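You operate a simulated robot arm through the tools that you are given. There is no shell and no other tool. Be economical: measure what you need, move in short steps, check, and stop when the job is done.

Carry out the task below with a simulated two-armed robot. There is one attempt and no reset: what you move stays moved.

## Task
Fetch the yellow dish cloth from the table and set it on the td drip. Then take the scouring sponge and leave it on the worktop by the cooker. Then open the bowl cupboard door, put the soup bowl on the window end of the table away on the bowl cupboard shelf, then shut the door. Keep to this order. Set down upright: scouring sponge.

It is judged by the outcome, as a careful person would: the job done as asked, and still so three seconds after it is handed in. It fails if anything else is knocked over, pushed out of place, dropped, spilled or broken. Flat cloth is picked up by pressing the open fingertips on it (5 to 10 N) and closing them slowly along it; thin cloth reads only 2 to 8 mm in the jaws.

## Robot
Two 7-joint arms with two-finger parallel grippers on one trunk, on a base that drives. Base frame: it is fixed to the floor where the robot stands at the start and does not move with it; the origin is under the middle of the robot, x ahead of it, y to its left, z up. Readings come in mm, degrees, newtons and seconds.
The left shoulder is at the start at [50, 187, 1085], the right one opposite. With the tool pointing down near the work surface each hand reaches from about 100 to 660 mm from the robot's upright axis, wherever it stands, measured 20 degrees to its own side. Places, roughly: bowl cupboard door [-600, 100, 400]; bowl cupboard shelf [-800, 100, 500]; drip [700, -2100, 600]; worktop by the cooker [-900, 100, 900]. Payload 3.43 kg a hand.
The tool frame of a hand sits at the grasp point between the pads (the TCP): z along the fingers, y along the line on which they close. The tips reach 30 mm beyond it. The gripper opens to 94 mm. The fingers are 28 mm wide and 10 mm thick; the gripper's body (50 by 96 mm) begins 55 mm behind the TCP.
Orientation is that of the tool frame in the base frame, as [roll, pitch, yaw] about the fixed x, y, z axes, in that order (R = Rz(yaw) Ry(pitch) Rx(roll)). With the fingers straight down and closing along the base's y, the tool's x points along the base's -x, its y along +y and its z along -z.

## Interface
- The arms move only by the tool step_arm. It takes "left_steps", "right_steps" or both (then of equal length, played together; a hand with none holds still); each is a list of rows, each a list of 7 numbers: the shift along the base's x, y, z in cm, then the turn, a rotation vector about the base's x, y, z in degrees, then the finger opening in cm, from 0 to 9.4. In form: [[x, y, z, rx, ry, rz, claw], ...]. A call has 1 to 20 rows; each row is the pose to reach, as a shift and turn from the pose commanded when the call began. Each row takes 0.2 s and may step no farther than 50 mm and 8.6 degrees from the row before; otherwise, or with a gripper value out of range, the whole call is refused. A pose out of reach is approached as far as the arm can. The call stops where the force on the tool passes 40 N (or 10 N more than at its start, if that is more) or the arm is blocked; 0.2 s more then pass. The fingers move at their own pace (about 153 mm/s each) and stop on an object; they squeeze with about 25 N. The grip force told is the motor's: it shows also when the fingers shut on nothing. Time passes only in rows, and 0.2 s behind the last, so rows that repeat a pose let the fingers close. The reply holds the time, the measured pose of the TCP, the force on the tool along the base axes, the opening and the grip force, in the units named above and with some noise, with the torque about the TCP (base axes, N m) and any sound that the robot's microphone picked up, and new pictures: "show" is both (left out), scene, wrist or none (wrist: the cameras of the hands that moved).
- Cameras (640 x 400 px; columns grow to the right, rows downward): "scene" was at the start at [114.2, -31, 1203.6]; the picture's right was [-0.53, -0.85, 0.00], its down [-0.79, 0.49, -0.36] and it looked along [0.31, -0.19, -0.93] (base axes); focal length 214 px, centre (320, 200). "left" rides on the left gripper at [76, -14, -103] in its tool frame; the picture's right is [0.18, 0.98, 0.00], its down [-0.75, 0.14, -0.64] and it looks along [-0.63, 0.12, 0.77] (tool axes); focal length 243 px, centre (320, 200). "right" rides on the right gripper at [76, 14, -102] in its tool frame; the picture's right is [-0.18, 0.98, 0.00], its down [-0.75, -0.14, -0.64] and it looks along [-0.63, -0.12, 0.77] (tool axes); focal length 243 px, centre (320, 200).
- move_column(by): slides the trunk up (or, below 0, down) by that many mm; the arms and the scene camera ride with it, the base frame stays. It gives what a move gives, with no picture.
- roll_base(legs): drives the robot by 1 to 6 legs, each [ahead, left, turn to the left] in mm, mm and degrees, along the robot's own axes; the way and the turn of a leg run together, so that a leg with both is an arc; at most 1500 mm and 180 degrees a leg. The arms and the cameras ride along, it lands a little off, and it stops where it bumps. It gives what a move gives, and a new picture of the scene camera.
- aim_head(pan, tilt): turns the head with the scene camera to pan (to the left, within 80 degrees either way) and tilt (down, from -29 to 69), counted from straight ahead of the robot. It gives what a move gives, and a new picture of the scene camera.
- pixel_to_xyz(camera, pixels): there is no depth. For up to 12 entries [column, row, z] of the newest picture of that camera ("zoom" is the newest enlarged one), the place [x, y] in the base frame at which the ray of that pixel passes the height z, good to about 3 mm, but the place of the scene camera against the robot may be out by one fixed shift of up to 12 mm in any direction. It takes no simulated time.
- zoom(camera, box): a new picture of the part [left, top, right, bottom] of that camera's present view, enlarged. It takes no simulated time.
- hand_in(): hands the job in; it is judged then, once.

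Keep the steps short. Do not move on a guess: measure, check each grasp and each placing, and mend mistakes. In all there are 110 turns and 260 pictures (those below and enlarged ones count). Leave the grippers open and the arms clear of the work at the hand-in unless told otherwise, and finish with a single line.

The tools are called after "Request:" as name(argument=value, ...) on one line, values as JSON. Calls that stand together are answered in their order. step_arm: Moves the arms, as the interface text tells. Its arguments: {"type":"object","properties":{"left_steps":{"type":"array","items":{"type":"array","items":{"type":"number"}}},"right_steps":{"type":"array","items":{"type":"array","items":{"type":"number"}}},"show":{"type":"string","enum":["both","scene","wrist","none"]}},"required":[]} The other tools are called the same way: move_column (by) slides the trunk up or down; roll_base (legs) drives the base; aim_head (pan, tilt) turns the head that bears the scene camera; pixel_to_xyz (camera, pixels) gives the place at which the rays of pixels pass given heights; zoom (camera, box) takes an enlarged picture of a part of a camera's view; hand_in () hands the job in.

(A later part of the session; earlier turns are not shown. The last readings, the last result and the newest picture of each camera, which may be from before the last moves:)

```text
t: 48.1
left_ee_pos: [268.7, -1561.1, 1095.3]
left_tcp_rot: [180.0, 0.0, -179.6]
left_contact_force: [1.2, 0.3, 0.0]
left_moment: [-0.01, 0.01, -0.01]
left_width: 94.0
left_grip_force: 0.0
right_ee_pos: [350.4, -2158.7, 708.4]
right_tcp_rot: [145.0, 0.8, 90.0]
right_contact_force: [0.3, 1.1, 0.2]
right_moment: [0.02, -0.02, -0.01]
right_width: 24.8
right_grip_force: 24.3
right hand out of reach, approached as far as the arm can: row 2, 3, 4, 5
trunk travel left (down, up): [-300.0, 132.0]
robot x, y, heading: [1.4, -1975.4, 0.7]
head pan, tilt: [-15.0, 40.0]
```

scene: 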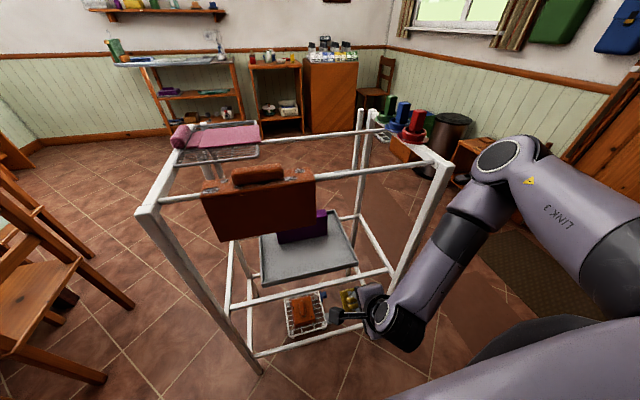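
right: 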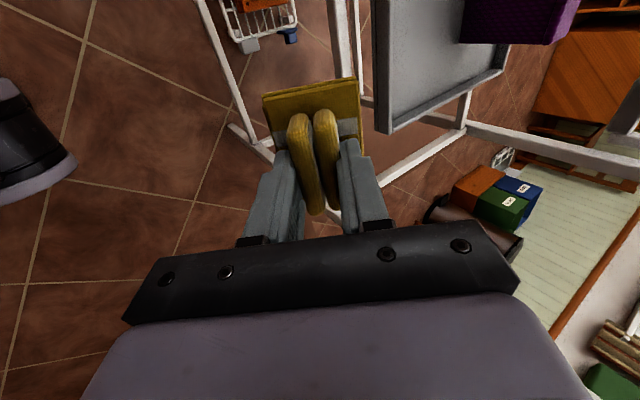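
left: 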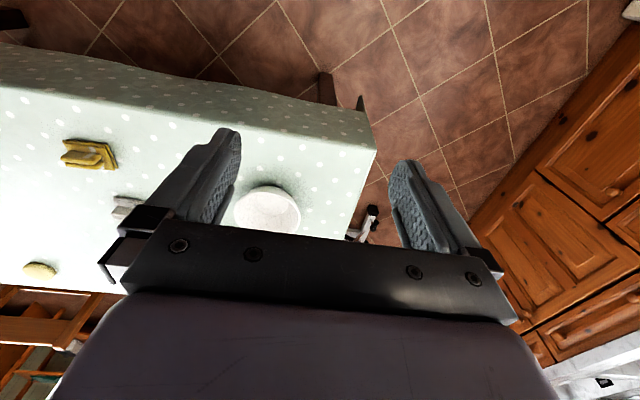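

I have clear views now. I'll triangulate the tray corner in both cameras for its height.

Request:
pixel_to_xyz(camera="scene", pixels=[[357, 263, 620], [357, 263, 590], [357, 263, 560], [263, 285, 600], [343, 212, 600], [279, 244, 600], [328, 233, 600], [452, 163, 1000], [147, 212, 1000], [225, 243, 860], [315, 200, 860]])

Request:
pixel_to_xyz(camera="right", pixels=[[381, 131, 620], [381, 131, 590], [381, 131, 560], [504, 77, 620], [504, 77, 590]])

Request:
zoom(camera="scene", box=[220, 160, 460, 340])

```text
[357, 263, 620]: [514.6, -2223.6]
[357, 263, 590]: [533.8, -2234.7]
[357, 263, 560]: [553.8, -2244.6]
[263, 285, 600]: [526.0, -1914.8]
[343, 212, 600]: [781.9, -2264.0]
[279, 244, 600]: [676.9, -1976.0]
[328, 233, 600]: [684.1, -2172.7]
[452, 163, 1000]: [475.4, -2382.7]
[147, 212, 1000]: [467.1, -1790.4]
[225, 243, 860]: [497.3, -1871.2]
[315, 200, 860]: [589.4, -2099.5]
```

```text
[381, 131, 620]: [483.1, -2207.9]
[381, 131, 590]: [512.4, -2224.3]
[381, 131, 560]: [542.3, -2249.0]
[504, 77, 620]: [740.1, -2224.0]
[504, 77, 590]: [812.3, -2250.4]
```

```text
2.22 times, centred on (340, 250) of scene
```

zoom: 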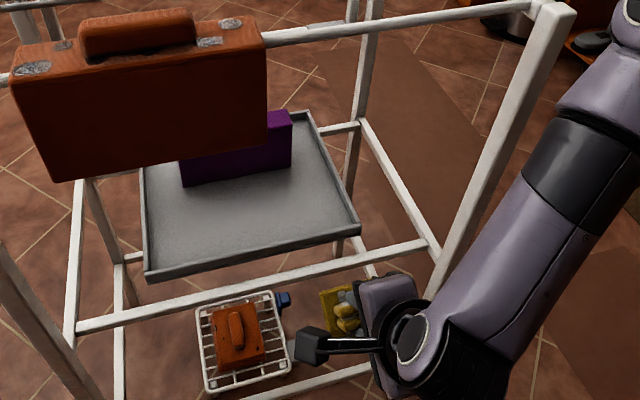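

The tray rim is around z 585. I'll move in along +x at the current height, which is clear of the side rail below and the brown case above.

Request:
step_arm(right_steps=[[4, 0.5, 0, 0, 0, 0, 0], [8, 0.8, 0, 0, 0, 0, 0], [12, 0.8, 0, 0, 0, 0, 0], [15, 0.8, -1, 0, 0, 0, 0], [15, 0.8, -1, 0, 0, 0, 0]])

```text
t: 49.3
left_ee_pos: [269.9, -1561.5, 1096.9]
left_tcp_rot: [-180.0, 0.0, -179.5]
left_contact_force: [0.5, 0.3, -0.5]
left_moment: [0.0, -0.02, -0.01]
left_width: 94.0
left_grip_force: 0.1
right_ee_pos: [501.4, -2149.1, 697.9]
right_tcp_rot: [145.1, 0.7, 90.1]
right_contact_force: [0.1, 0.4, -1.2]
right_moment: [0.01, -0.03, -0.03]
right_width: 25.2
right_grip_force: 24.9
trunk travel left (down, up): [-300.0, 132.0]
robot x, y, heading: [0.3, -1976.0, 0.5]
head pan, tilt: [-15.0, 40.0]
```

scene: 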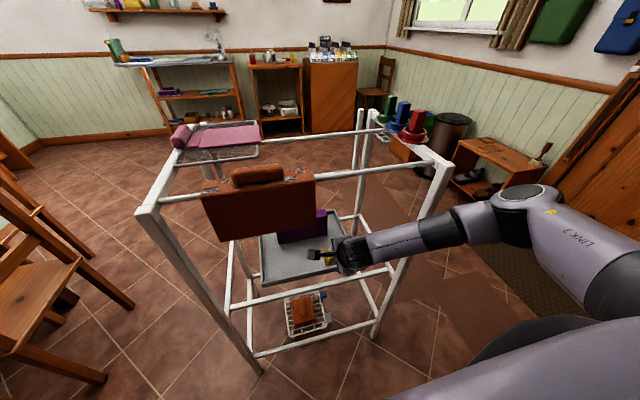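
right: 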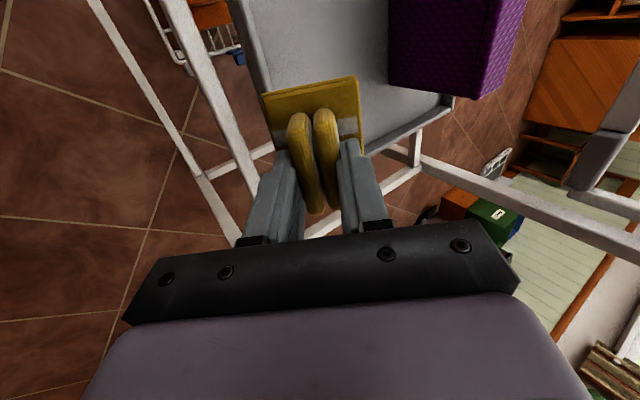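

I'll check where the tray's rims are relative to the cloth.

Request:
pixel_to_xyz(camera="right", pixels=[[250, 90, 590], [250, 60, 590], [370, 155, 590], [450, 105, 590], [391, 88, 590], [445, 97, 590], [250, 90, 570], [370, 155, 570], [450, 105, 570], [391, 88, 570]])

Request:
zoom(camera="right", box=[220, 0, 520, 200])

Request:
zoom(camera="scene", box=[230, 180, 400, 300])

```text
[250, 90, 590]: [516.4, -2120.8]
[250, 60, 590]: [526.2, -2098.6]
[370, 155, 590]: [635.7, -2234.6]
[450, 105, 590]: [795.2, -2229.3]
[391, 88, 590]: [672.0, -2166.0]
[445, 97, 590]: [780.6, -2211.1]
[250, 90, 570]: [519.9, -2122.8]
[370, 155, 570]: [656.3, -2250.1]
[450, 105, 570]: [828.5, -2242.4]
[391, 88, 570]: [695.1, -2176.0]
```

```text
2.00 times, centred on (370, 100) of right
```

zoom: 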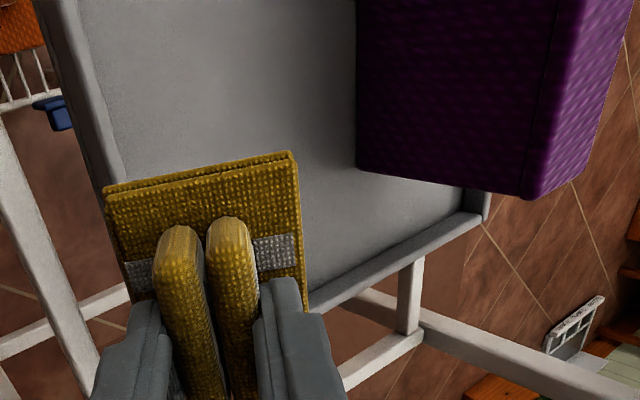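

```text
3.33 times, centred on (315, 240) of scene
```

zoom: 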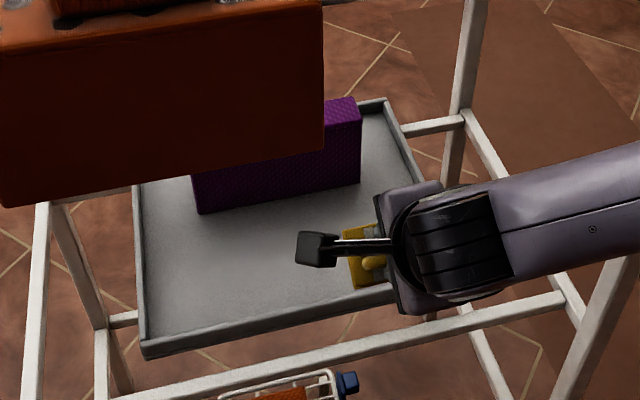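

The rims are at x≈518 and y≈−2232, and the purple item starts at x≈660. I'll move to x = 560 and lower towards the tray.

Request:
step_arm(right_steps=[[3, 0.3, 0, 0, 0, 0, 0], [6, 0.3, -1, 0, 0, 0, 0], [6, 0.3, -3, 0, 0, 0, 0], [6, 0.3, -4, 0, 0, 0, 0], [6, 0.3, -4, 0, 0, 0, 0]])

Request:
zoom(camera="scene", box=[230, 180, 400, 300])

```text
t: 50.5
left_ee_pos: [269.8, -1562.2, 1095.7]
left_tcp_rot: [-180.0, 0.1, -179.5]
left_contact_force: [0.2, 1.0, 0.1]
left_moment: [-0.01, 0.02, 0.0]
left_width: 94.0
left_grip_force: 0.0
right_ee_pos: [561.3, -2146.7, 659.4]
right_tcp_rot: [145.0, 0.6, 90.2]
right_contact_force: [0.4, 0.8, -0.8]
right_moment: [-0.02, -0.03, 0.03]
right_width: 24.9
right_grip_force: 24.9
trunk travel left (down, up): [-300.0, 132.0]
robot x, y, heading: [-3.7, -1976.8, 0.5]
head pan, tilt: [-15.0, 40.0]
```

scene: 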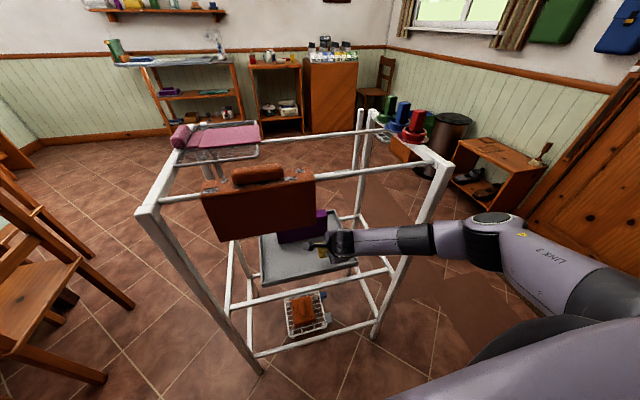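
right: 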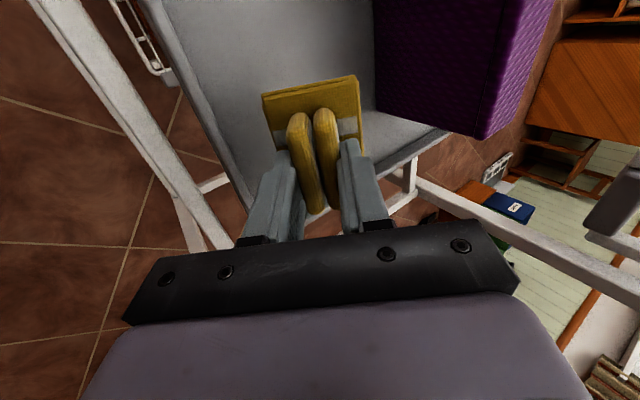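

```text
3.33 times, centred on (315, 240) of scene
```

zoom: 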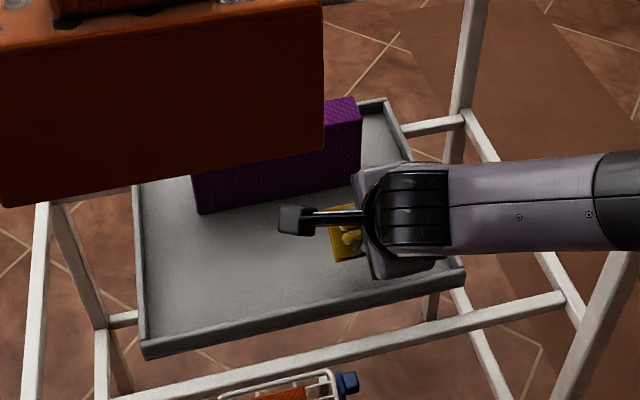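

Clear all round. I'll lower slowly to feel for the tray.

Request:
step_arm(right_steps=[[0, 0, -0.3, 0, 0, 0, 0], [0, 0, -0.6, 0, 0, 0, 0], [0, 0, -0.9, 0, 0, 0, 0], [0, 0, -1.2, 0, 0, 0, 0], [0, 0, -1.2, 0, 0, 0, 0]], show="none")

```text
t: 51.7
left_ee_pos: [270.3, -1560.7, 1094.0]
left_tcp_rot: [180.0, 0.0, -179.4]
left_contact_force: [-0.1, 0.3, 0.6]
left_moment: [0.0, 0.02, 0.02]
left_width: 94.1
left_grip_force: 0.1
right_ee_pos: [560.7, -2147.8, 648.1]
right_tcp_rot: [145.0, 0.5, 90.3]
right_contact_force: [0.2, -0.3, -1.3]
right_moment: [0.01, 0.04, 0.02]
right_width: 25.0
right_grip_force: 25.2
trunk travel left (down, up): [-300.0, 132.0]
robot x, y, heading: [0.8, -1977.5, 0.2]
head pan, tilt: [-15.0, 40.0]
```

Request:
step_arm(right_steps=[[0, 0, -0.3, 0, 0, 0, 0], [0, 0, -0.6, 0, 0, 0, 0], [0, 0, -0.9, 0, 0, 0, 0], [0, 0, -1.2, 0, 0, 0, 0], [0, 0, -1.2, 0, 0, 0, 0]], show="wrist")

```text
t: 52.9
left_ee_pos: [268.5, -1561.9, 1095.5]
left_tcp_rot: [180.0, 0.1, -179.4]
left_contact_force: [0.1, 0.1, -0.4]
left_moment: [0.02, 0.01, 0.03]
left_width: 93.9
left_grip_force: 0.1
right_ee_pos: [558.5, -2148.8, 635.4]
right_tcp_rot: [144.9, 0.7, 90.2]
right_contact_force: [-0.3, -0.6, -0.9]
right_moment: [-0.01, 0.03, -0.02]
right_width: 24.9
right_grip_force: 25.4
trunk travel left (down, up): [-300.0, 132.0]
robot x, y, heading: [1.0, -1979.9, 0.4]
head pan, tilt: [-15.0, 40.0]
```

right: 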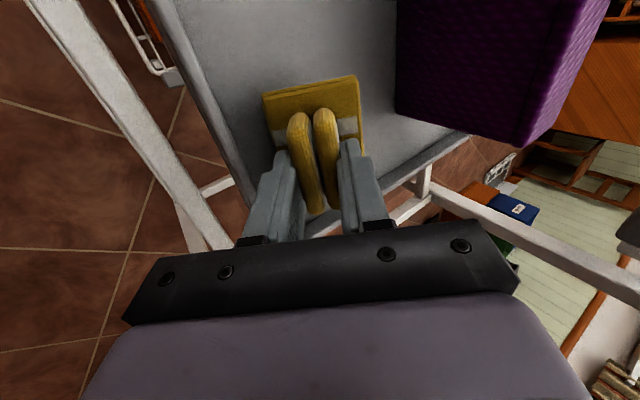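

Request:
step_arm(right_steps=[[0.2, 0.2, -0.3, 0, 0, 0, 0], [0.2, 0.2, -0.6, 0, 0, 0, 0], [0.2, 0.2, -0.9, 0, 0, 0, 0], [0.2, 0.2, -1.2, 0, 0, 0, 0], [0.2, 0.2, -1.2, 0, 0, 0, 0]], show="none")

```text
t: 54.1
left_ee_pos: [269.0, -1561.9, 1095.5]
left_tcp_rot: [179.9, 0.1, -179.5]
left_contact_force: [-0.3, 0.5, -0.2]
left_moment: [0.01, 0.03, 0.0]
left_width: 94.2
left_grip_force: 0.1
right_ee_pos: [563.5, -2147.2, 624.2]
right_tcp_rot: [144.8, 0.6, 90.1]
right_contact_force: [0.5, -2.4, 9.4]
right_moment: [0.27, -0.1, -0.04]
right_width: 25.0
right_grip_force: 24.7
trunk travel left (down, up): [-300.0, 132.0]
robot x, y, heading: [1.7, -1977.8, 0.4]
head pan, tilt: [-15.0, 40.0]
```

Contact at 9 N, with the cloth's rear edge on the tray. I'll rise 1 mm and release by opening to 6 cm.

Request:
step_arm(right_steps=[[0, 0, 0.1, 0, 0, 0, 3], [0, 0, 0.1, 0, 0, 0, 3.5], [0, 0, 0.1, 0, 0, 0, 4.2], [0, 0, 0.1, 0, 0, 0, 5], [0, 0, 0.2, 0, 0, 0, 6], [0, 0, 0.2, 0, 0, 0, 6], [0, 0, 0.2, 0, 0, 0, 6]])

Request:
zoom(camera="right", box=[200, 40, 440, 240])

```text
t: 55.7
left_ee_pos: [268.8, -1561.2, 1096.1]
left_tcp_rot: [180.0, 0.1, -179.5]
left_contact_force: [0.3, 0.2, 0.5]
left_moment: [0.02, 0.01, 0.01]
left_width: 93.8
left_grip_force: 0.1
right_ee_pos: [561.8, -2146.7, 625.7]
right_tcp_rot: [145.0, 0.7, 90.0]
right_contact_force: [0.4, 0.0, 0.4]
right_moment: [0.01, 0.03, 0.0]
right_width: 59.7
right_grip_force: 0.0
trunk travel left (down, up): [-300.0, 132.0]
robot x, y, heading: [3.3, -1978.4, 0.1]
head pan, tilt: [-15.0, 40.0]
```

scene: 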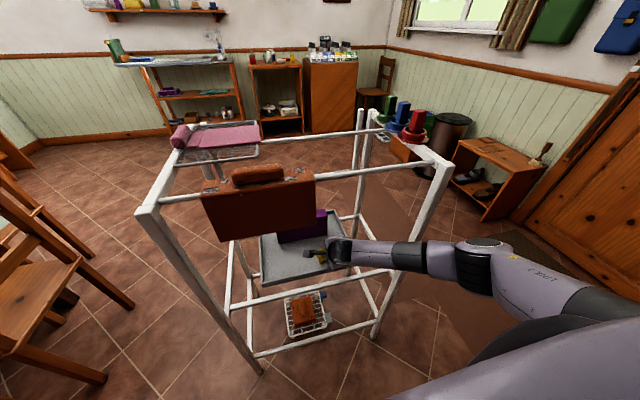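
right: 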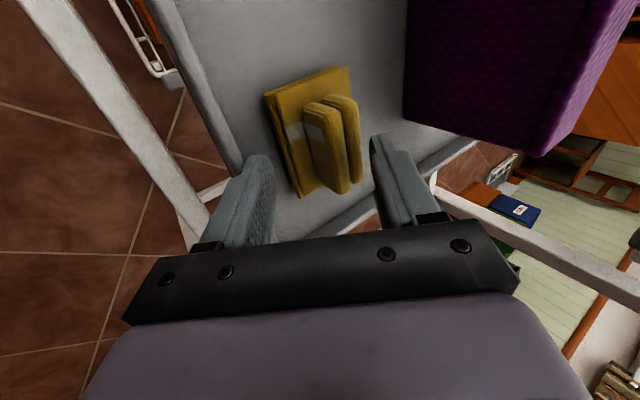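

```text
2.00 times, centred on (320, 140) of right
```

zoom: 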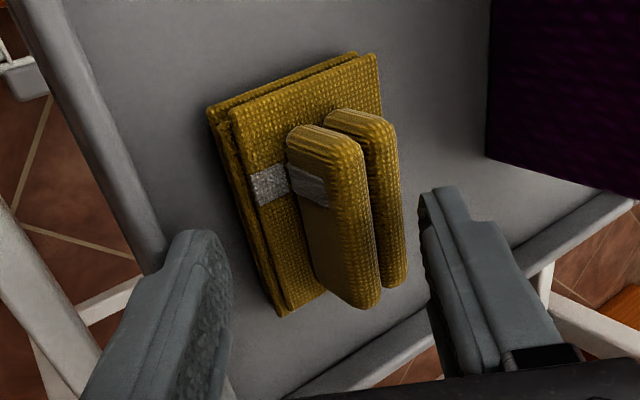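

The cloth lies flat on the drip tray. I'll raise the hand 4.5 cm, back out along −x, then rise outside.

Request:
step_arm(right_steps=[[0, 0, 1.5, 0, 0, 0, 6], [0, 0, 3, 0, 0, 0, 6], [0, 0, 4.5, 0, 0, 0, 6], [-4, 0, 5, 0, 0, 0, 6], [-8, 0, 6, 0, 0, 0, 6], [-12, 0, 7, 0, 0, 0, 6], [-16, 0, 7, 0, 0, 0, 6], [-20, 0, 7, 0, 0, 0, 6], [-23, 0, 7, 0, 0, 0, 6], [-23, 0, 7, 0, 0, 0, 6]])

Request:
zoom(camera="scene", box=[230, 180, 400, 300])

```text
t: 57.9
left_ee_pos: [268.7, -1561.7, 1095.7]
left_tcp_rot: [179.9, 0.1, -179.5]
left_contact_force: [-0.2, 0.4, -1.1]
left_moment: [-0.03, -0.01, -0.03]
left_width: 93.7
left_grip_force: 0.1
right_ee_pos: [330.8, -2143.5, 698.9]
right_tcp_rot: [145.1, 0.9, 90.0]
right_contact_force: [0.8, -0.4, 0.2]
right_moment: [0.01, -0.01, -0.02]
right_width: 60.1
right_grip_force: 0.1
trunk travel left (down, up): [-300.0, 132.0]
robot x, y, heading: [0.4, -1976.9, 0.5]
head pan, tilt: [-15.0, 40.0]
```

scene: 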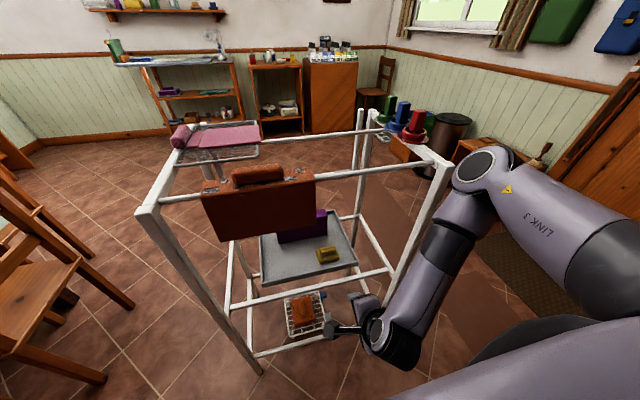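
right: 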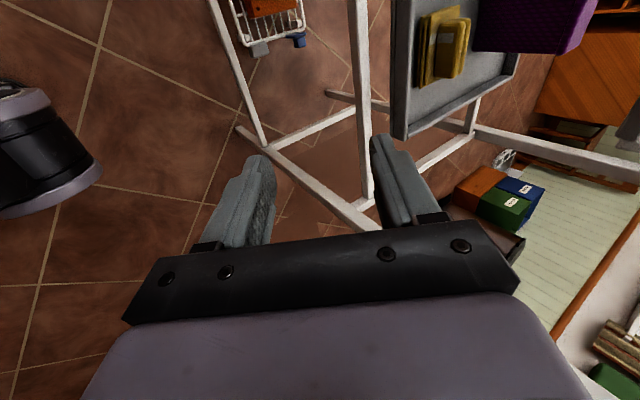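

```text
3.33 times, centred on (315, 240) of scene
```

zoom: 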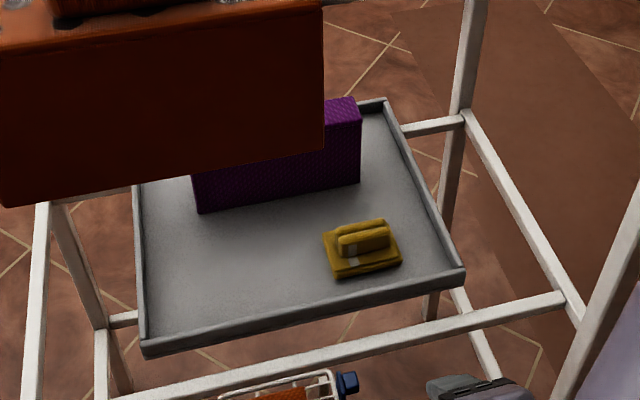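

The first job is done. I'll raise the right hand outside the frame and return it upright.

Request:
step_arm(right_steps=[[0, 2, 4.5, 0, 7, 0, 6], [0, 4, 9, 0, 14, 0, 6], [-1, 6, 13.5, 0, 21, 0, 6], [-2, 8, 18, 0, 28, 0, 6], [-3, 10, 22.5, 0, 35, 0, 6], [-3, 11, 27, 0, 35, 0, 6], [-3, 11, 31.5, 0, 35, 0, 6], [-3, 11, 34, 0, 35, 0, 6], [-3, 11, 34, 0, 35, 0, 6]], show="scene")

```text
refused: row 3 steps farther than a row can; nothing moved
```

Request:
step_arm(right_steps=[[0, 1.5, 4, 0, 7, 0, 6], [0, 3, 8, 0, 14, 0, 6], [-1, 4.5, 12, 0, 21, 0, 6], [-2, 6, 16, 0, 28, 0, 6], [-3, 7.5, 20, 0, 35, 0, 6], [-3, 9, 24, 0, 35, 0, 6], [-3, 10, 28, 0, 35, 0, 6], [-3, 11, 32, 0, 35, 0, 6], [-3, 11, 34, 0, 35, 0, 6], [-3, 11, 34, 0, 35, 0, 6]], show="scene")

```text
t: 60.1
left_ee_pos: [268.9, -1560.7, 1094.5]
left_tcp_rot: [180.0, 0.0, -179.6]
left_contact_force: [0.1, 0.3, 1.0]
left_moment: [-0.04, -0.03, -0.02]
left_width: 94.2
left_grip_force: 0.1
right_ee_pos: [298.5, -2036.4, 1034.8]
right_tcp_rot: [-180.0, 0.3, 90.5]
right_contact_force: [0.1, 0.8, 0.3]
right_moment: [0.01, -0.02, -0.02]
right_width: 60.2
right_grip_force: 0.1
trunk travel left (down, up): [-300.0, 132.0]
robot x, y, heading: [0.2, -1979.2, 0.7]
head pan, tilt: [-15.0, 40.0]
```

scene: 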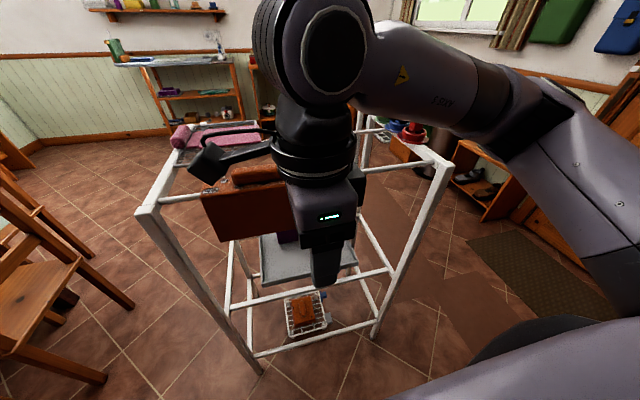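

I'll estimate the base's front reach from the last right-wrist picture, where its dark rim is at (95,175), then drive back to the table.

Request:
pixel_to_xyz(camera="right", pixels=[[98, 175, 0], [98, 175, 150], [98, 175, 300], [50, 110, 150], [40, 90, 300]])

Request:
roll_base(legs=[[-60, 0, -0.7], [0, 1400, 0], [0, 650, 0]])

Request:
aim_head(pan=15, tilt=45)

Request:
pixel_to_xyz(camera="scene", pixels=[[320, 200, 770]])

```text
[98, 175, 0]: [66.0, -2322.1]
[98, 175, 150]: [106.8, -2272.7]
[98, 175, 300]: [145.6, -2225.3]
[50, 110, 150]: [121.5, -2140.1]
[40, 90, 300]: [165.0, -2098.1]
```

```text
t: 70.7
left_ee_pos: [211.6, 451.7, 1095.0]
left_tcp_rot: [180.0, 0.1, -179.8]
left_contact_force: [0.5, -0.1, 0.0]
left_moment: [-0.03, 0.02, 0.02]
left_width: 93.9
left_grip_force: 0.1
right_ee_pos: [239.8, -21.5, 1034.1]
right_tcp_rot: [-180.0, 0.5, 90.1]
right_contact_force: [0.2, -0.1, 0.6]
right_moment: [0.01, -0.03, -0.01]
right_width: 60.2
right_grip_force: 0.0
trunk travel left (down, up): [-300.0, 132.0]
robot x, y, heading: [-60.0, 37.2, 0.1]
head pan, tilt: [-15.0, 40.0]
```

scene: 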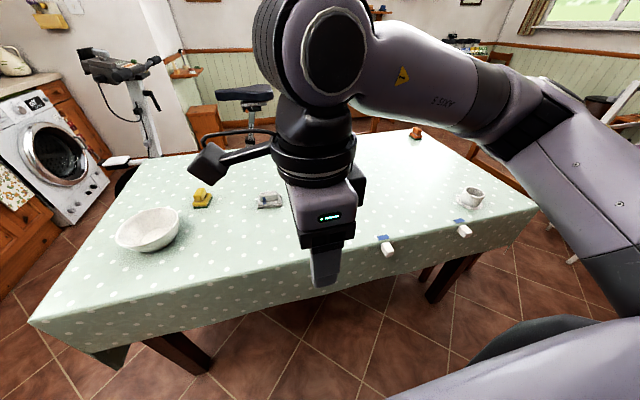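

```text
t: 71.7
left_ee_pos: [211.5, 452.1, 1096.8]
left_tcp_rot: [-179.9, 0.1, -179.9]
left_contact_force: [-0.4, -0.3, -0.9]
left_moment: [0.0, 0.01, 0.02]
left_width: 94.1
left_grip_force: 0.1
right_ee_pos: [238.4, -22.9, 1034.4]
right_tcp_rot: [-180.0, 0.4, 90.2]
right_contact_force: [-0.9, 0.7, 0.2]
right_moment: [-0.02, -0.03, -0.03]
right_width: 60.1
right_grip_force: 0.1
trunk travel left (down, up): [-300.0, 132.0]
robot x, y, heading: [-58.2, 37.1, 0.2]
head pan, tilt: [15.0, 45.0]
```

scene: 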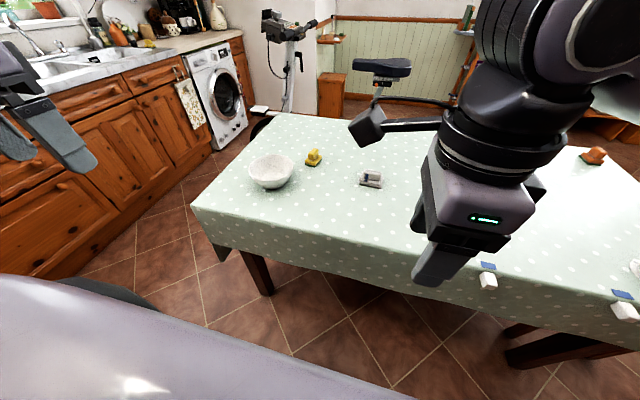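

```text
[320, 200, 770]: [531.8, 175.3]
```

I'll measure the sponge and bowl from here.

Request:
pixel_to_xyz(camera="scene", pixels=[[313, 163, 765], [305, 162, 762], [313, 167, 762], [321, 161, 762], [271, 172, 800], [249, 165, 810], [294, 170, 810], [271, 156, 810], [271, 188, 765], [258, 293, 0], [215, 262, 600]])

Request:
zoom(camera="scene", box=[230, 120, 400, 210])

Request:
roll_base(legs=[[0, 0, -40], [-6, 129, 0]])

Request:
aim_head(pan=50, tilt=45)

```text
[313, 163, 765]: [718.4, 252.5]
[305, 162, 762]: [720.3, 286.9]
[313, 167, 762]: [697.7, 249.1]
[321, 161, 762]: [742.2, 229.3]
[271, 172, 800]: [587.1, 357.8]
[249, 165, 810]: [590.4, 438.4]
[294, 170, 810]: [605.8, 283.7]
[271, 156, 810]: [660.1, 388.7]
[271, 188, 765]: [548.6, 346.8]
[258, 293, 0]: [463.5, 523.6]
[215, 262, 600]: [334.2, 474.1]
```

```text
3.76 times, centred on (315, 165) of scene
```

zoom: 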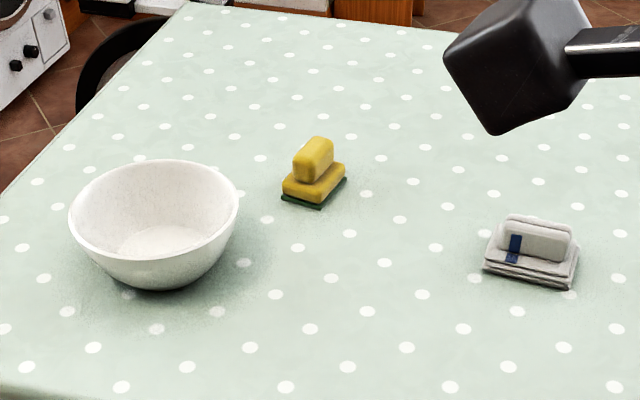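

```text
t: 74.8
left_ee_pos: [491.9, 278.9, 1095.3]
left_tcp_rot: [180.0, 0.1, 139.8]
left_contact_force: [-0.3, 0.5, -0.3]
left_moment: [0.01, 0.03, 0.01]
left_width: 94.0
left_grip_force: 0.1
right_ee_pos: [206.9, -102.0, 1034.3]
right_tcp_rot: [-180.0, 0.5, 49.7]
right_contact_force: [0.0, -0.2, -0.4]
right_moment: [-0.05, 0.03, 0.03]
right_width: 59.9
right_grip_force: 0.1
trunk travel left (down, up): [-300.0, 132.0]
robot x, y, heading: [14.0, 135.2, -40.3]
head pan, tilt: [15.0, 45.0]
```

scene: 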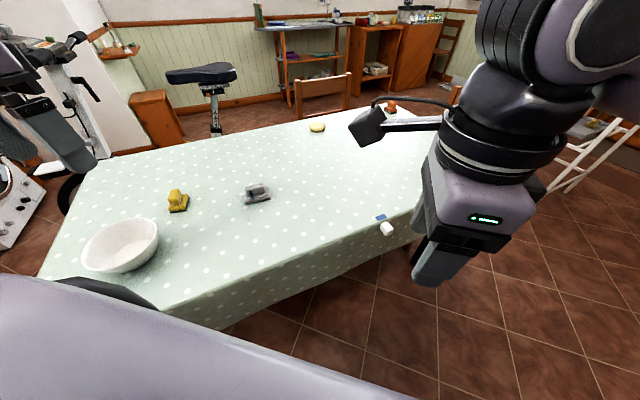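

```text
t: 75.8
left_ee_pos: [492.9, 277.6, 1096.7]
left_tcp_rot: [179.9, 0.0, 139.8]
left_contact_force: [0.2, 0.5, -0.9]
left_moment: [-0.02, 0.01, 0.03]
left_width: 93.8
left_grip_force: 0.1
right_ee_pos: [205.6, -102.4, 1035.2]
right_tcp_rot: [-180.0, 0.4, 49.8]
right_contact_force: [-0.5, -0.6, -0.2]
right_moment: [0.01, -0.03, -0.01]
right_width: 60.3
right_grip_force: 0.1
trunk travel left (down, up): [-300.0, 132.0]
robot x, y, heading: [17.0, 133.8, -40.4]
head pan, tilt: [50.0, 45.0]
```

scene: 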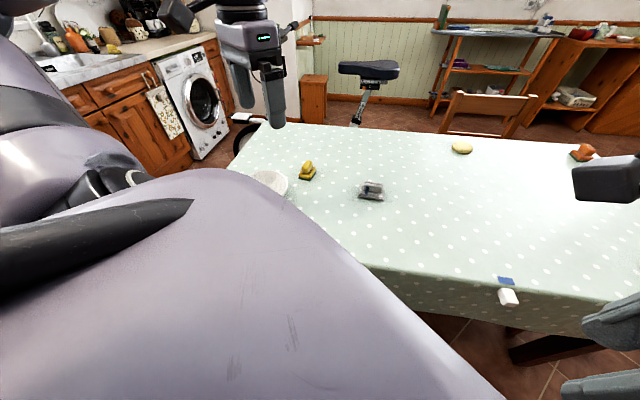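

Now I'll bring the left hand above and behind the sponge to see its orientation.

Request:
step_arm(left_steps=[[4, -1, -2, 0, 0, 0, 9.4], [8, -2, -5, 0, 0, 0, 9.4], [12, -3, -8, 0, 0, 0, 9.4], [14, -3, -12, 0, 0, 0, 9.4], [14, -3, -12, 0, 0, 0, 9.4]], show="wrist")

Request:
zoom(camera="left", box=[200, 20, 440, 170])

```text
refused: row 2 steps farther than a row can; nothing moved
```

```text
2.67 times, centred on (320, 95) of left
```

zoom: 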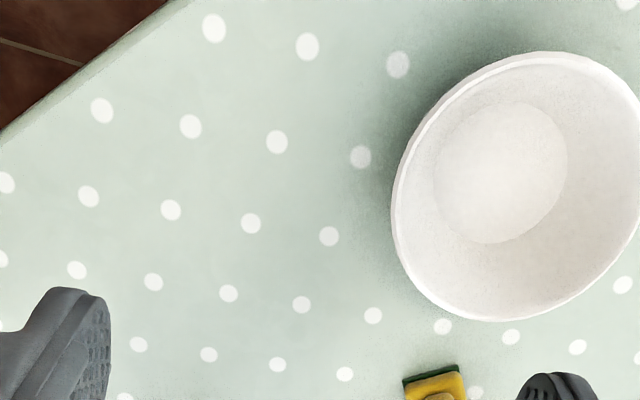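

The wrist view is flipped: the image top is the camera side. I'll move the hand closer to the sponge in smaller rows.

Request:
step_arm(left_steps=[[3.5, -0.5, -2, 0, 0, 0, 9.4], [7, -1, -4, 0, 0, 0, 9.4], [10.5, -1.5, -6, 0, 0, 0, 9.4], [14, -2, -8, 0, 0, 0, 9.4], [17.5, -3, -10, 0, 0, 0, 9.4], [20, -3, -13, 0, 0, 0, 9.4], [20, -3, -13, 0, 0, 0, 9.4]])

Request:
zoom(camera="left", box=[220, 20, 460, 170])

```text
t: 77.4
left_ee_pos: [693.6, 246.0, 965.1]
left_tcp_rot: [-180.0, 0.1, 139.8]
left_contact_force: [-0.1, -0.3, 0.8]
left_moment: [0.02, 0.0, 0.02]
left_width: 94.0
left_grip_force: 0.0
right_ee_pos: [206.2, -101.5, 1034.6]
right_tcp_rot: [-179.9, 0.4, 49.8]
right_contact_force: [0.5, 0.3, -0.3]
right_moment: [0.01, 0.0, -0.03]
right_width: 59.9
right_grip_force: 0.0
trunk travel left (down, up): [-300.0, 132.0]
robot x, y, heading: [19.2, 137.5, -40.1]
head pan, tilt: [50.0, 45.0]
```

scene: 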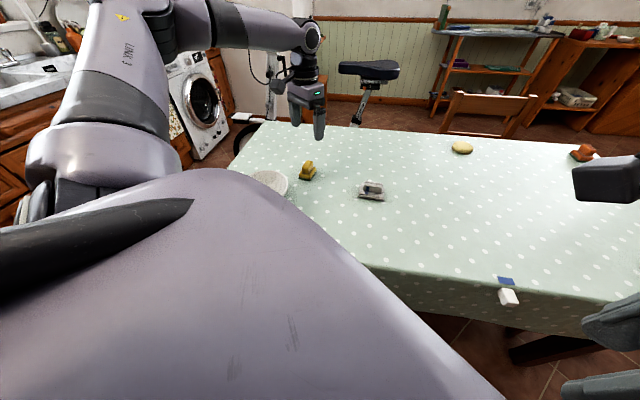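
left: 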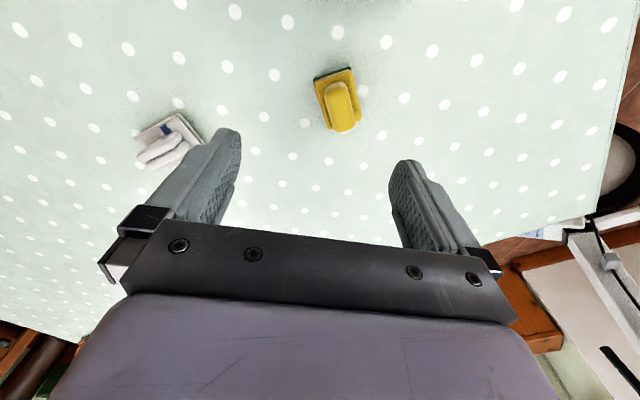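

```text
2.67 times, centred on (340, 95) of left
```

zoom: 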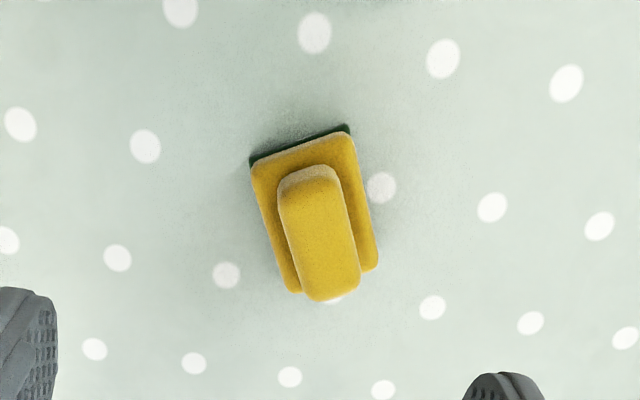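

I'll measure the sponge's block and base outline.

Request:
pixel_to_xyz(camera="zoom", pixels=[[280, 185, 805], [302, 293, 805], [358, 285, 805], [338, 178, 805], [252, 165, 772], [350, 132, 772], [379, 267, 772], [300, 292, 772], [250, 160, 762], [348, 126, 762]])

```text
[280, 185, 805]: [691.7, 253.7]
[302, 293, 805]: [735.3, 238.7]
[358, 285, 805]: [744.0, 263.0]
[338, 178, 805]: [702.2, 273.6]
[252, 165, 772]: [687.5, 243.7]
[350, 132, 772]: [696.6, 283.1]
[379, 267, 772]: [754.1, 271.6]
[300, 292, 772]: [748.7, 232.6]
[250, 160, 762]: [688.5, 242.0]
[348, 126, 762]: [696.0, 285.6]
```

The sponge's width axis is at about 78°, so the tool must turn +28°. The centre is at (719,257). I'll turn and come down above it.

Request:
step_arm(left_steps=[[0.6, 0.3, -2, 0, 0, 7, 9.4], [1.2, 0.6, -4, 0, 0, 14, 9.4], [1.8, 0.9, -6, 0, 0, 21, 9.4], [2.5, 1.1, -8, 0, 0, 28, 7], [2.5, 1.1, -10, 0, 0, 28, 5], [2.5, 1.1, -10, 0, 0, 28, 5]])

Request:
zoom(camera="left", box=[200, 60, 440, 240])

Request:
zoom(camera="scene", box=[240, 80, 400, 210])

```text
t: 78.8
left_ee_pos: [718.8, 258.0, 865.7]
left_tcp_rot: [179.9, 0.1, 167.9]
left_contact_force: [-0.6, 0.4, 0.3]
left_moment: [-0.01, -0.03, -0.03]
left_width: 50.0
left_grip_force: 0.1
right_ee_pos: [207.4, -101.1, 1034.7]
right_tcp_rot: [179.9, 0.3, 49.7]
right_contact_force: [-0.1, 0.2, 0.0]
right_moment: [0.01, -0.01, -0.01]
right_width: 59.9
right_grip_force: 0.1
trunk travel left (down, up): [-300.0, 132.0]
robot x, y, heading: [17.6, 137.1, -40.2]
head pan, tilt: [50.0, 45.0]
```

scene: 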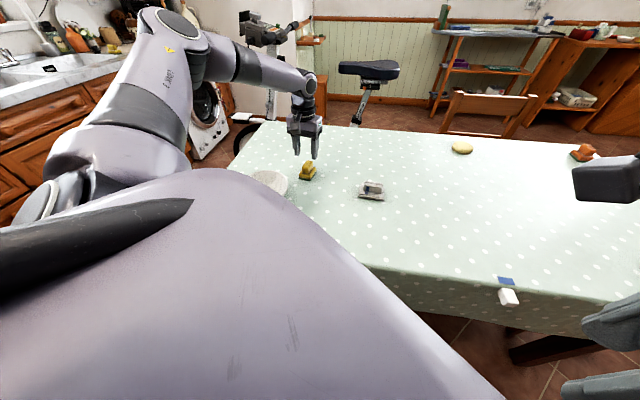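
left: 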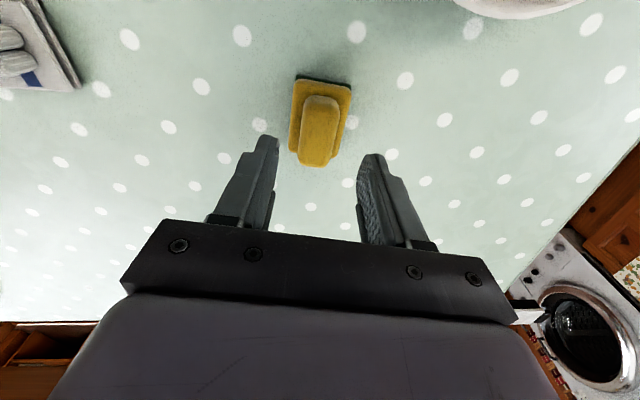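

```text
2.22 times, centred on (320, 150) of left
```

zoom: 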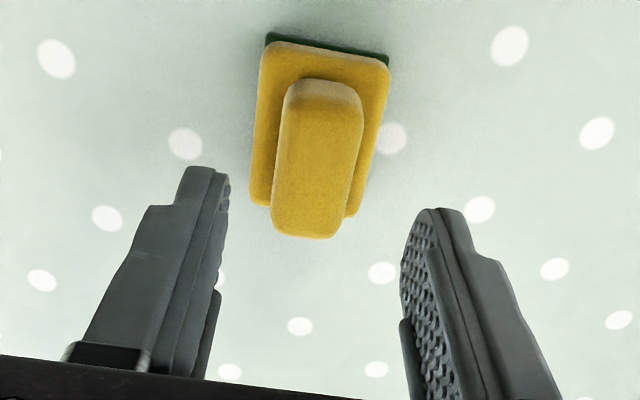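

```text
3.08 times, centred on (320, 145) of scene
```

zoom: 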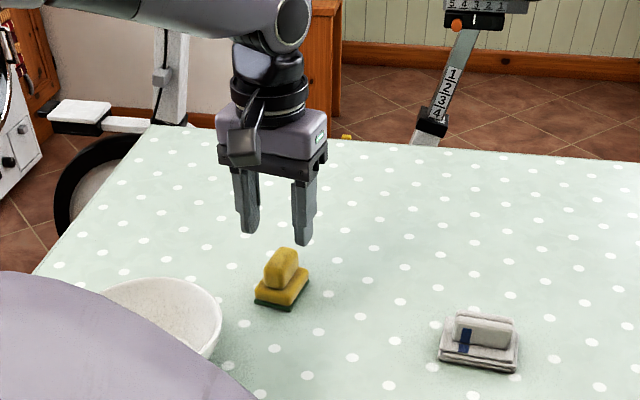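

Request:
pixel_to_xyz(camera="left", pixels=[[298.4, 164, 805], [329, 165.8, 805], [305, 100, 805], [338, 103, 805], [298.4, 164, 795], [329, 165.8, 795], [305, 100, 795], [338, 103, 795]])

```text
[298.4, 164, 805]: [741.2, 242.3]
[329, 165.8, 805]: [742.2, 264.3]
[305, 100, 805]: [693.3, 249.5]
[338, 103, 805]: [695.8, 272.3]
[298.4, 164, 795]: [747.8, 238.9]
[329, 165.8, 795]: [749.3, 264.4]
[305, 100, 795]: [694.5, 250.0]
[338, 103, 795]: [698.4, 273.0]
```

Centred at (719,257). I'll lower around the block.

Request:
step_arm(left_steps=[[0, 0, -2, 0, 0, 0, 5], [0, 0, -4, 0, 0, 0, 5], [0, 0, -4.5, 0, 0, 0, 5], [0, 0, -4.8, 0, 0, 0, 5], [0, 0, -5.1, 0, 0, 0, 5], [0, 0, -5.1, 0, 0, 0, 5]], show="wrist")

Request:
zoom(camera="scene", box=[270, 110, 350, 200])

```text
t: 80.2
left_ee_pos: [719.6, 258.9, 814.1]
left_tcp_rot: [-180.0, 0.1, 167.8]
left_contact_force: [-0.1, 1.4, 0.0]
left_moment: [0.0, -0.02, -0.02]
left_width: 50.0
left_grip_force: 0.1
right_ee_pos: [206.9, -101.7, 1034.5]
right_tcp_rot: [179.9, 0.5, 49.7]
right_contact_force: [0.8, 0.3, -0.4]
right_moment: [0.02, -0.03, 0.0]
right_width: 60.1
right_grip_force: 0.0
trunk travel left (down, up): [-300.0, 132.0]
robot x, y, heading: [18.0, 138.1, -40.4]
head pan, tilt: [50.0, 45.0]
```

left: 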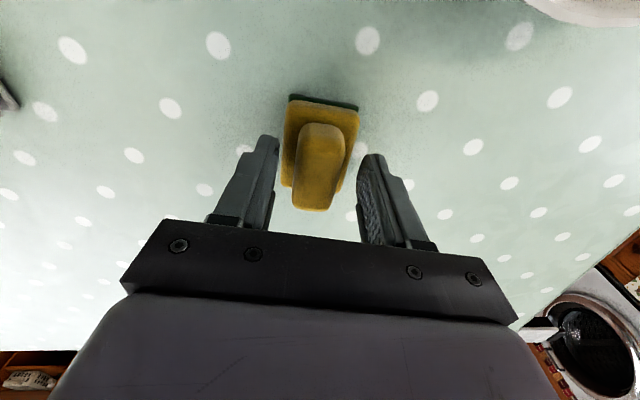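

```text
4.44 times, centred on (310, 155) of scene
```

zoom: 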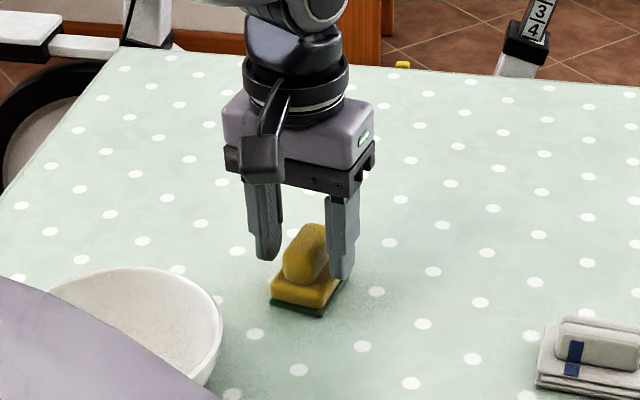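

Well placed. I'll lower 3 mm more and close gently on the block.

Request:
step_arm(left_steps=[[0, 0, -0.3, 0, 0, 0, 4.2], [0, 0, -0.3, 0, 0, 0, 3.4], [0, 0, -0.3, 0, 0, 0, 2.8], [0, 0, -0.3, 0, 0, 0, 2.2], [0, 0, -0.3, 0, 0, 0, 1.6], [0, 0, -0.3, 0, 0, 0, 0.8], [0, 0, -0.3, 0, 0, 0, 0], [0, 0, -0.3, 0, 0, 0, 0]], show="wrist")

```text
t: 82.0
left_ee_pos: [718.9, 259.1, 813.3]
left_tcp_rot: [179.9, 0.1, 167.7]
left_contact_force: [1.7, -1.9, 5.7]
left_moment: [-0.05, -0.06, 0.02]
left_width: 29.6
left_grip_force: 24.7
right_ee_pos: [207.4, -101.6, 1034.8]
right_tcp_rot: [179.9, 0.4, 49.8]
right_contact_force: [-0.5, -0.5, 0.5]
right_moment: [0.01, 0.01, -0.02]
right_width: 60.0
right_grip_force: 0.0
trunk travel left (down, up): [-300.0, 132.0]
robot x, y, heading: [13.7, 139.9, -40.3]
head pan, tilt: [50.0, 45.0]
```

left: 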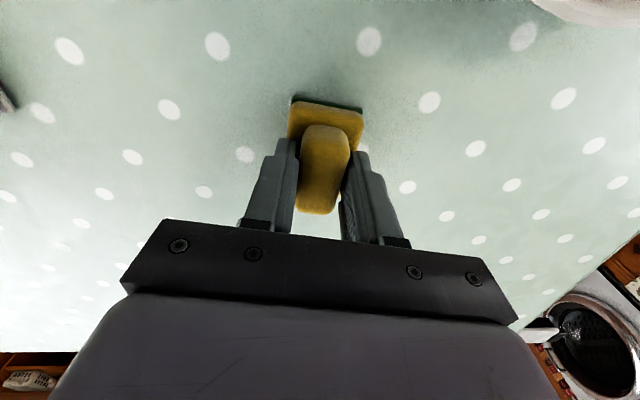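

Gripped at 29.6 mm. I'll lift and draw the hand back.

Request:
step_arm(left_steps=[[0, 0, 1, 0, 0, 0, 0], [0, 0, 4, 0, 0, 0, 0], [0, 0, 8, 0, 0, 0, 0], [0, 0, 12, 0, 0, 0, 0], [0, 0, 16, 0, 0, 0, 0], [-2, 0, 20, 0, 0, 0, 0], [-5, 0, 23, 0, 0, -5, 0], [-9, 0, 25, 0, 0, -12, 0], [-13, 1, 27, 0, 0, -20, 0], [-17, 2, 28, 0, 0, -28, 0], [-21, 2, 28, 0, 0, -28, 0], [-21, 2, 28, 0, 0, -28, 0]])

```text
t: 84.6
left_ee_pos: [506.6, 277.8, 1091.4]
left_tcp_rot: [179.9, 0.0, 139.8]
left_contact_force: [0.3, 0.3, -1.1]
left_moment: [-0.03, 0.02, 0.01]
left_width: 29.8
left_grip_force: 24.4
right_ee_pos: [206.5, -102.7, 1035.1]
right_tcp_rot: [180.0, 0.4, 49.8]
right_contact_force: [0.7, -0.7, 0.6]
right_moment: [0.01, 0.01, 0.0]
right_width: 60.1
right_grip_force: 0.1
trunk travel left (down, up): [-300.0, 132.0]
robot x, y, heading: [19.3, 137.2, -40.3]
head pan, tilt: [50.0, 45.0]
```

scene: 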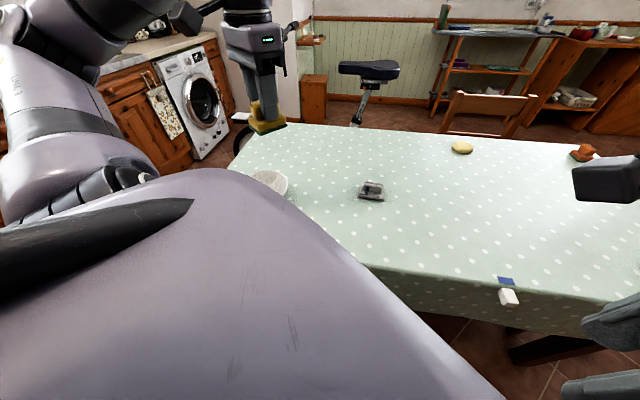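
left: 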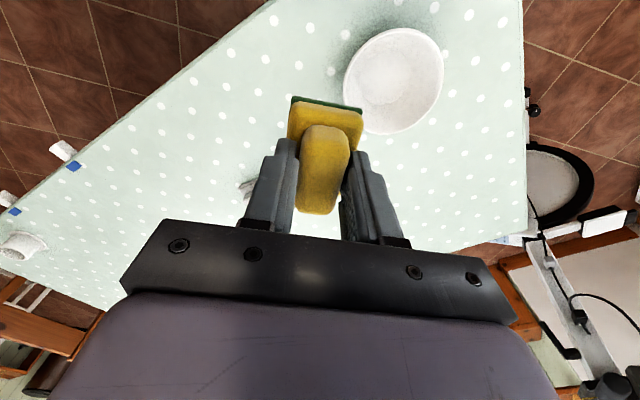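

Held well. I'll turn right in part and look toward the cooker side.

Request:
roll_base(legs=[[0, 0, -70]])

Request:
aim_head(pan=-65, tilt=35)

```text
t: 88.1
left_ee_pos: [311.3, -279.7, 1091.8]
left_tcp_rot: [-179.9, 0.1, 69.2]
left_contact_force: [-0.1, 0.0, -0.9]
left_moment: [0.01, 0.0, 0.01]
left_width: 29.7
left_grip_force: 25.8
right_ee_pos: [-146.7, -120.3, 1033.8]
right_tcp_rot: [180.0, 0.4, -21.0]
right_contact_force: [0.6, -0.1, -0.3]
right_moment: [0.01, 0.01, 0.03]
right_width: 60.0
right_grip_force: 0.1
trunk travel left (down, up): [-300.0, 132.0]
robot x, y, heading: [17.7, 136.7, -110.8]
head pan, tilt: [50.0, 45.0]
```

scene: 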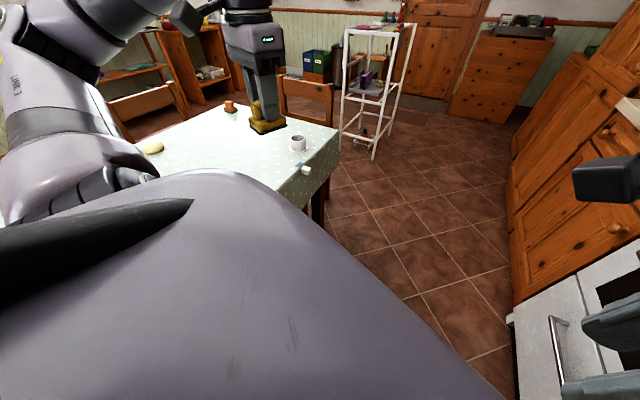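

```text
t: 90.0
left_ee_pos: [311.7, -280.6, 1092.7]
left_tcp_rot: [-180.0, 0.0, 69.2]
left_contact_force: [0.2, 0.1, -0.8]
left_moment: [0.01, 0.0, 0.0]
left_width: 29.4
left_grip_force: 24.8
right_ee_pos: [-145.9, -121.5, 1034.1]
right_tcp_rot: [179.9, 0.3, -20.9]
right_contact_force: [-0.9, 0.1, -0.4]
right_moment: [-0.02, -0.01, 0.01]
right_width: 60.1
right_grip_force: 0.0
trunk travel left (down, up): [-300.0, 132.0]
robot x, y, heading: [11.5, 137.6, -110.9]
head pan, tilt: [-65.0, 35.0]
```

scene: 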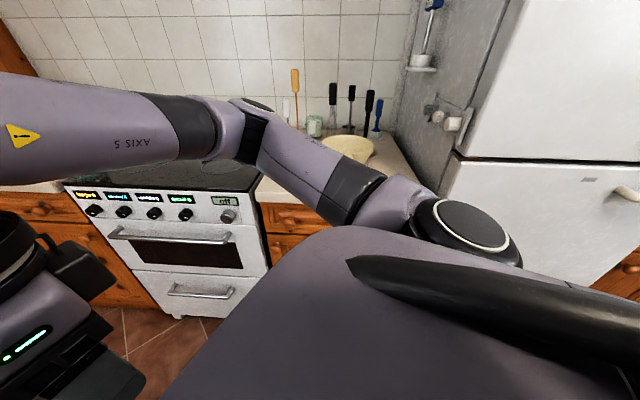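

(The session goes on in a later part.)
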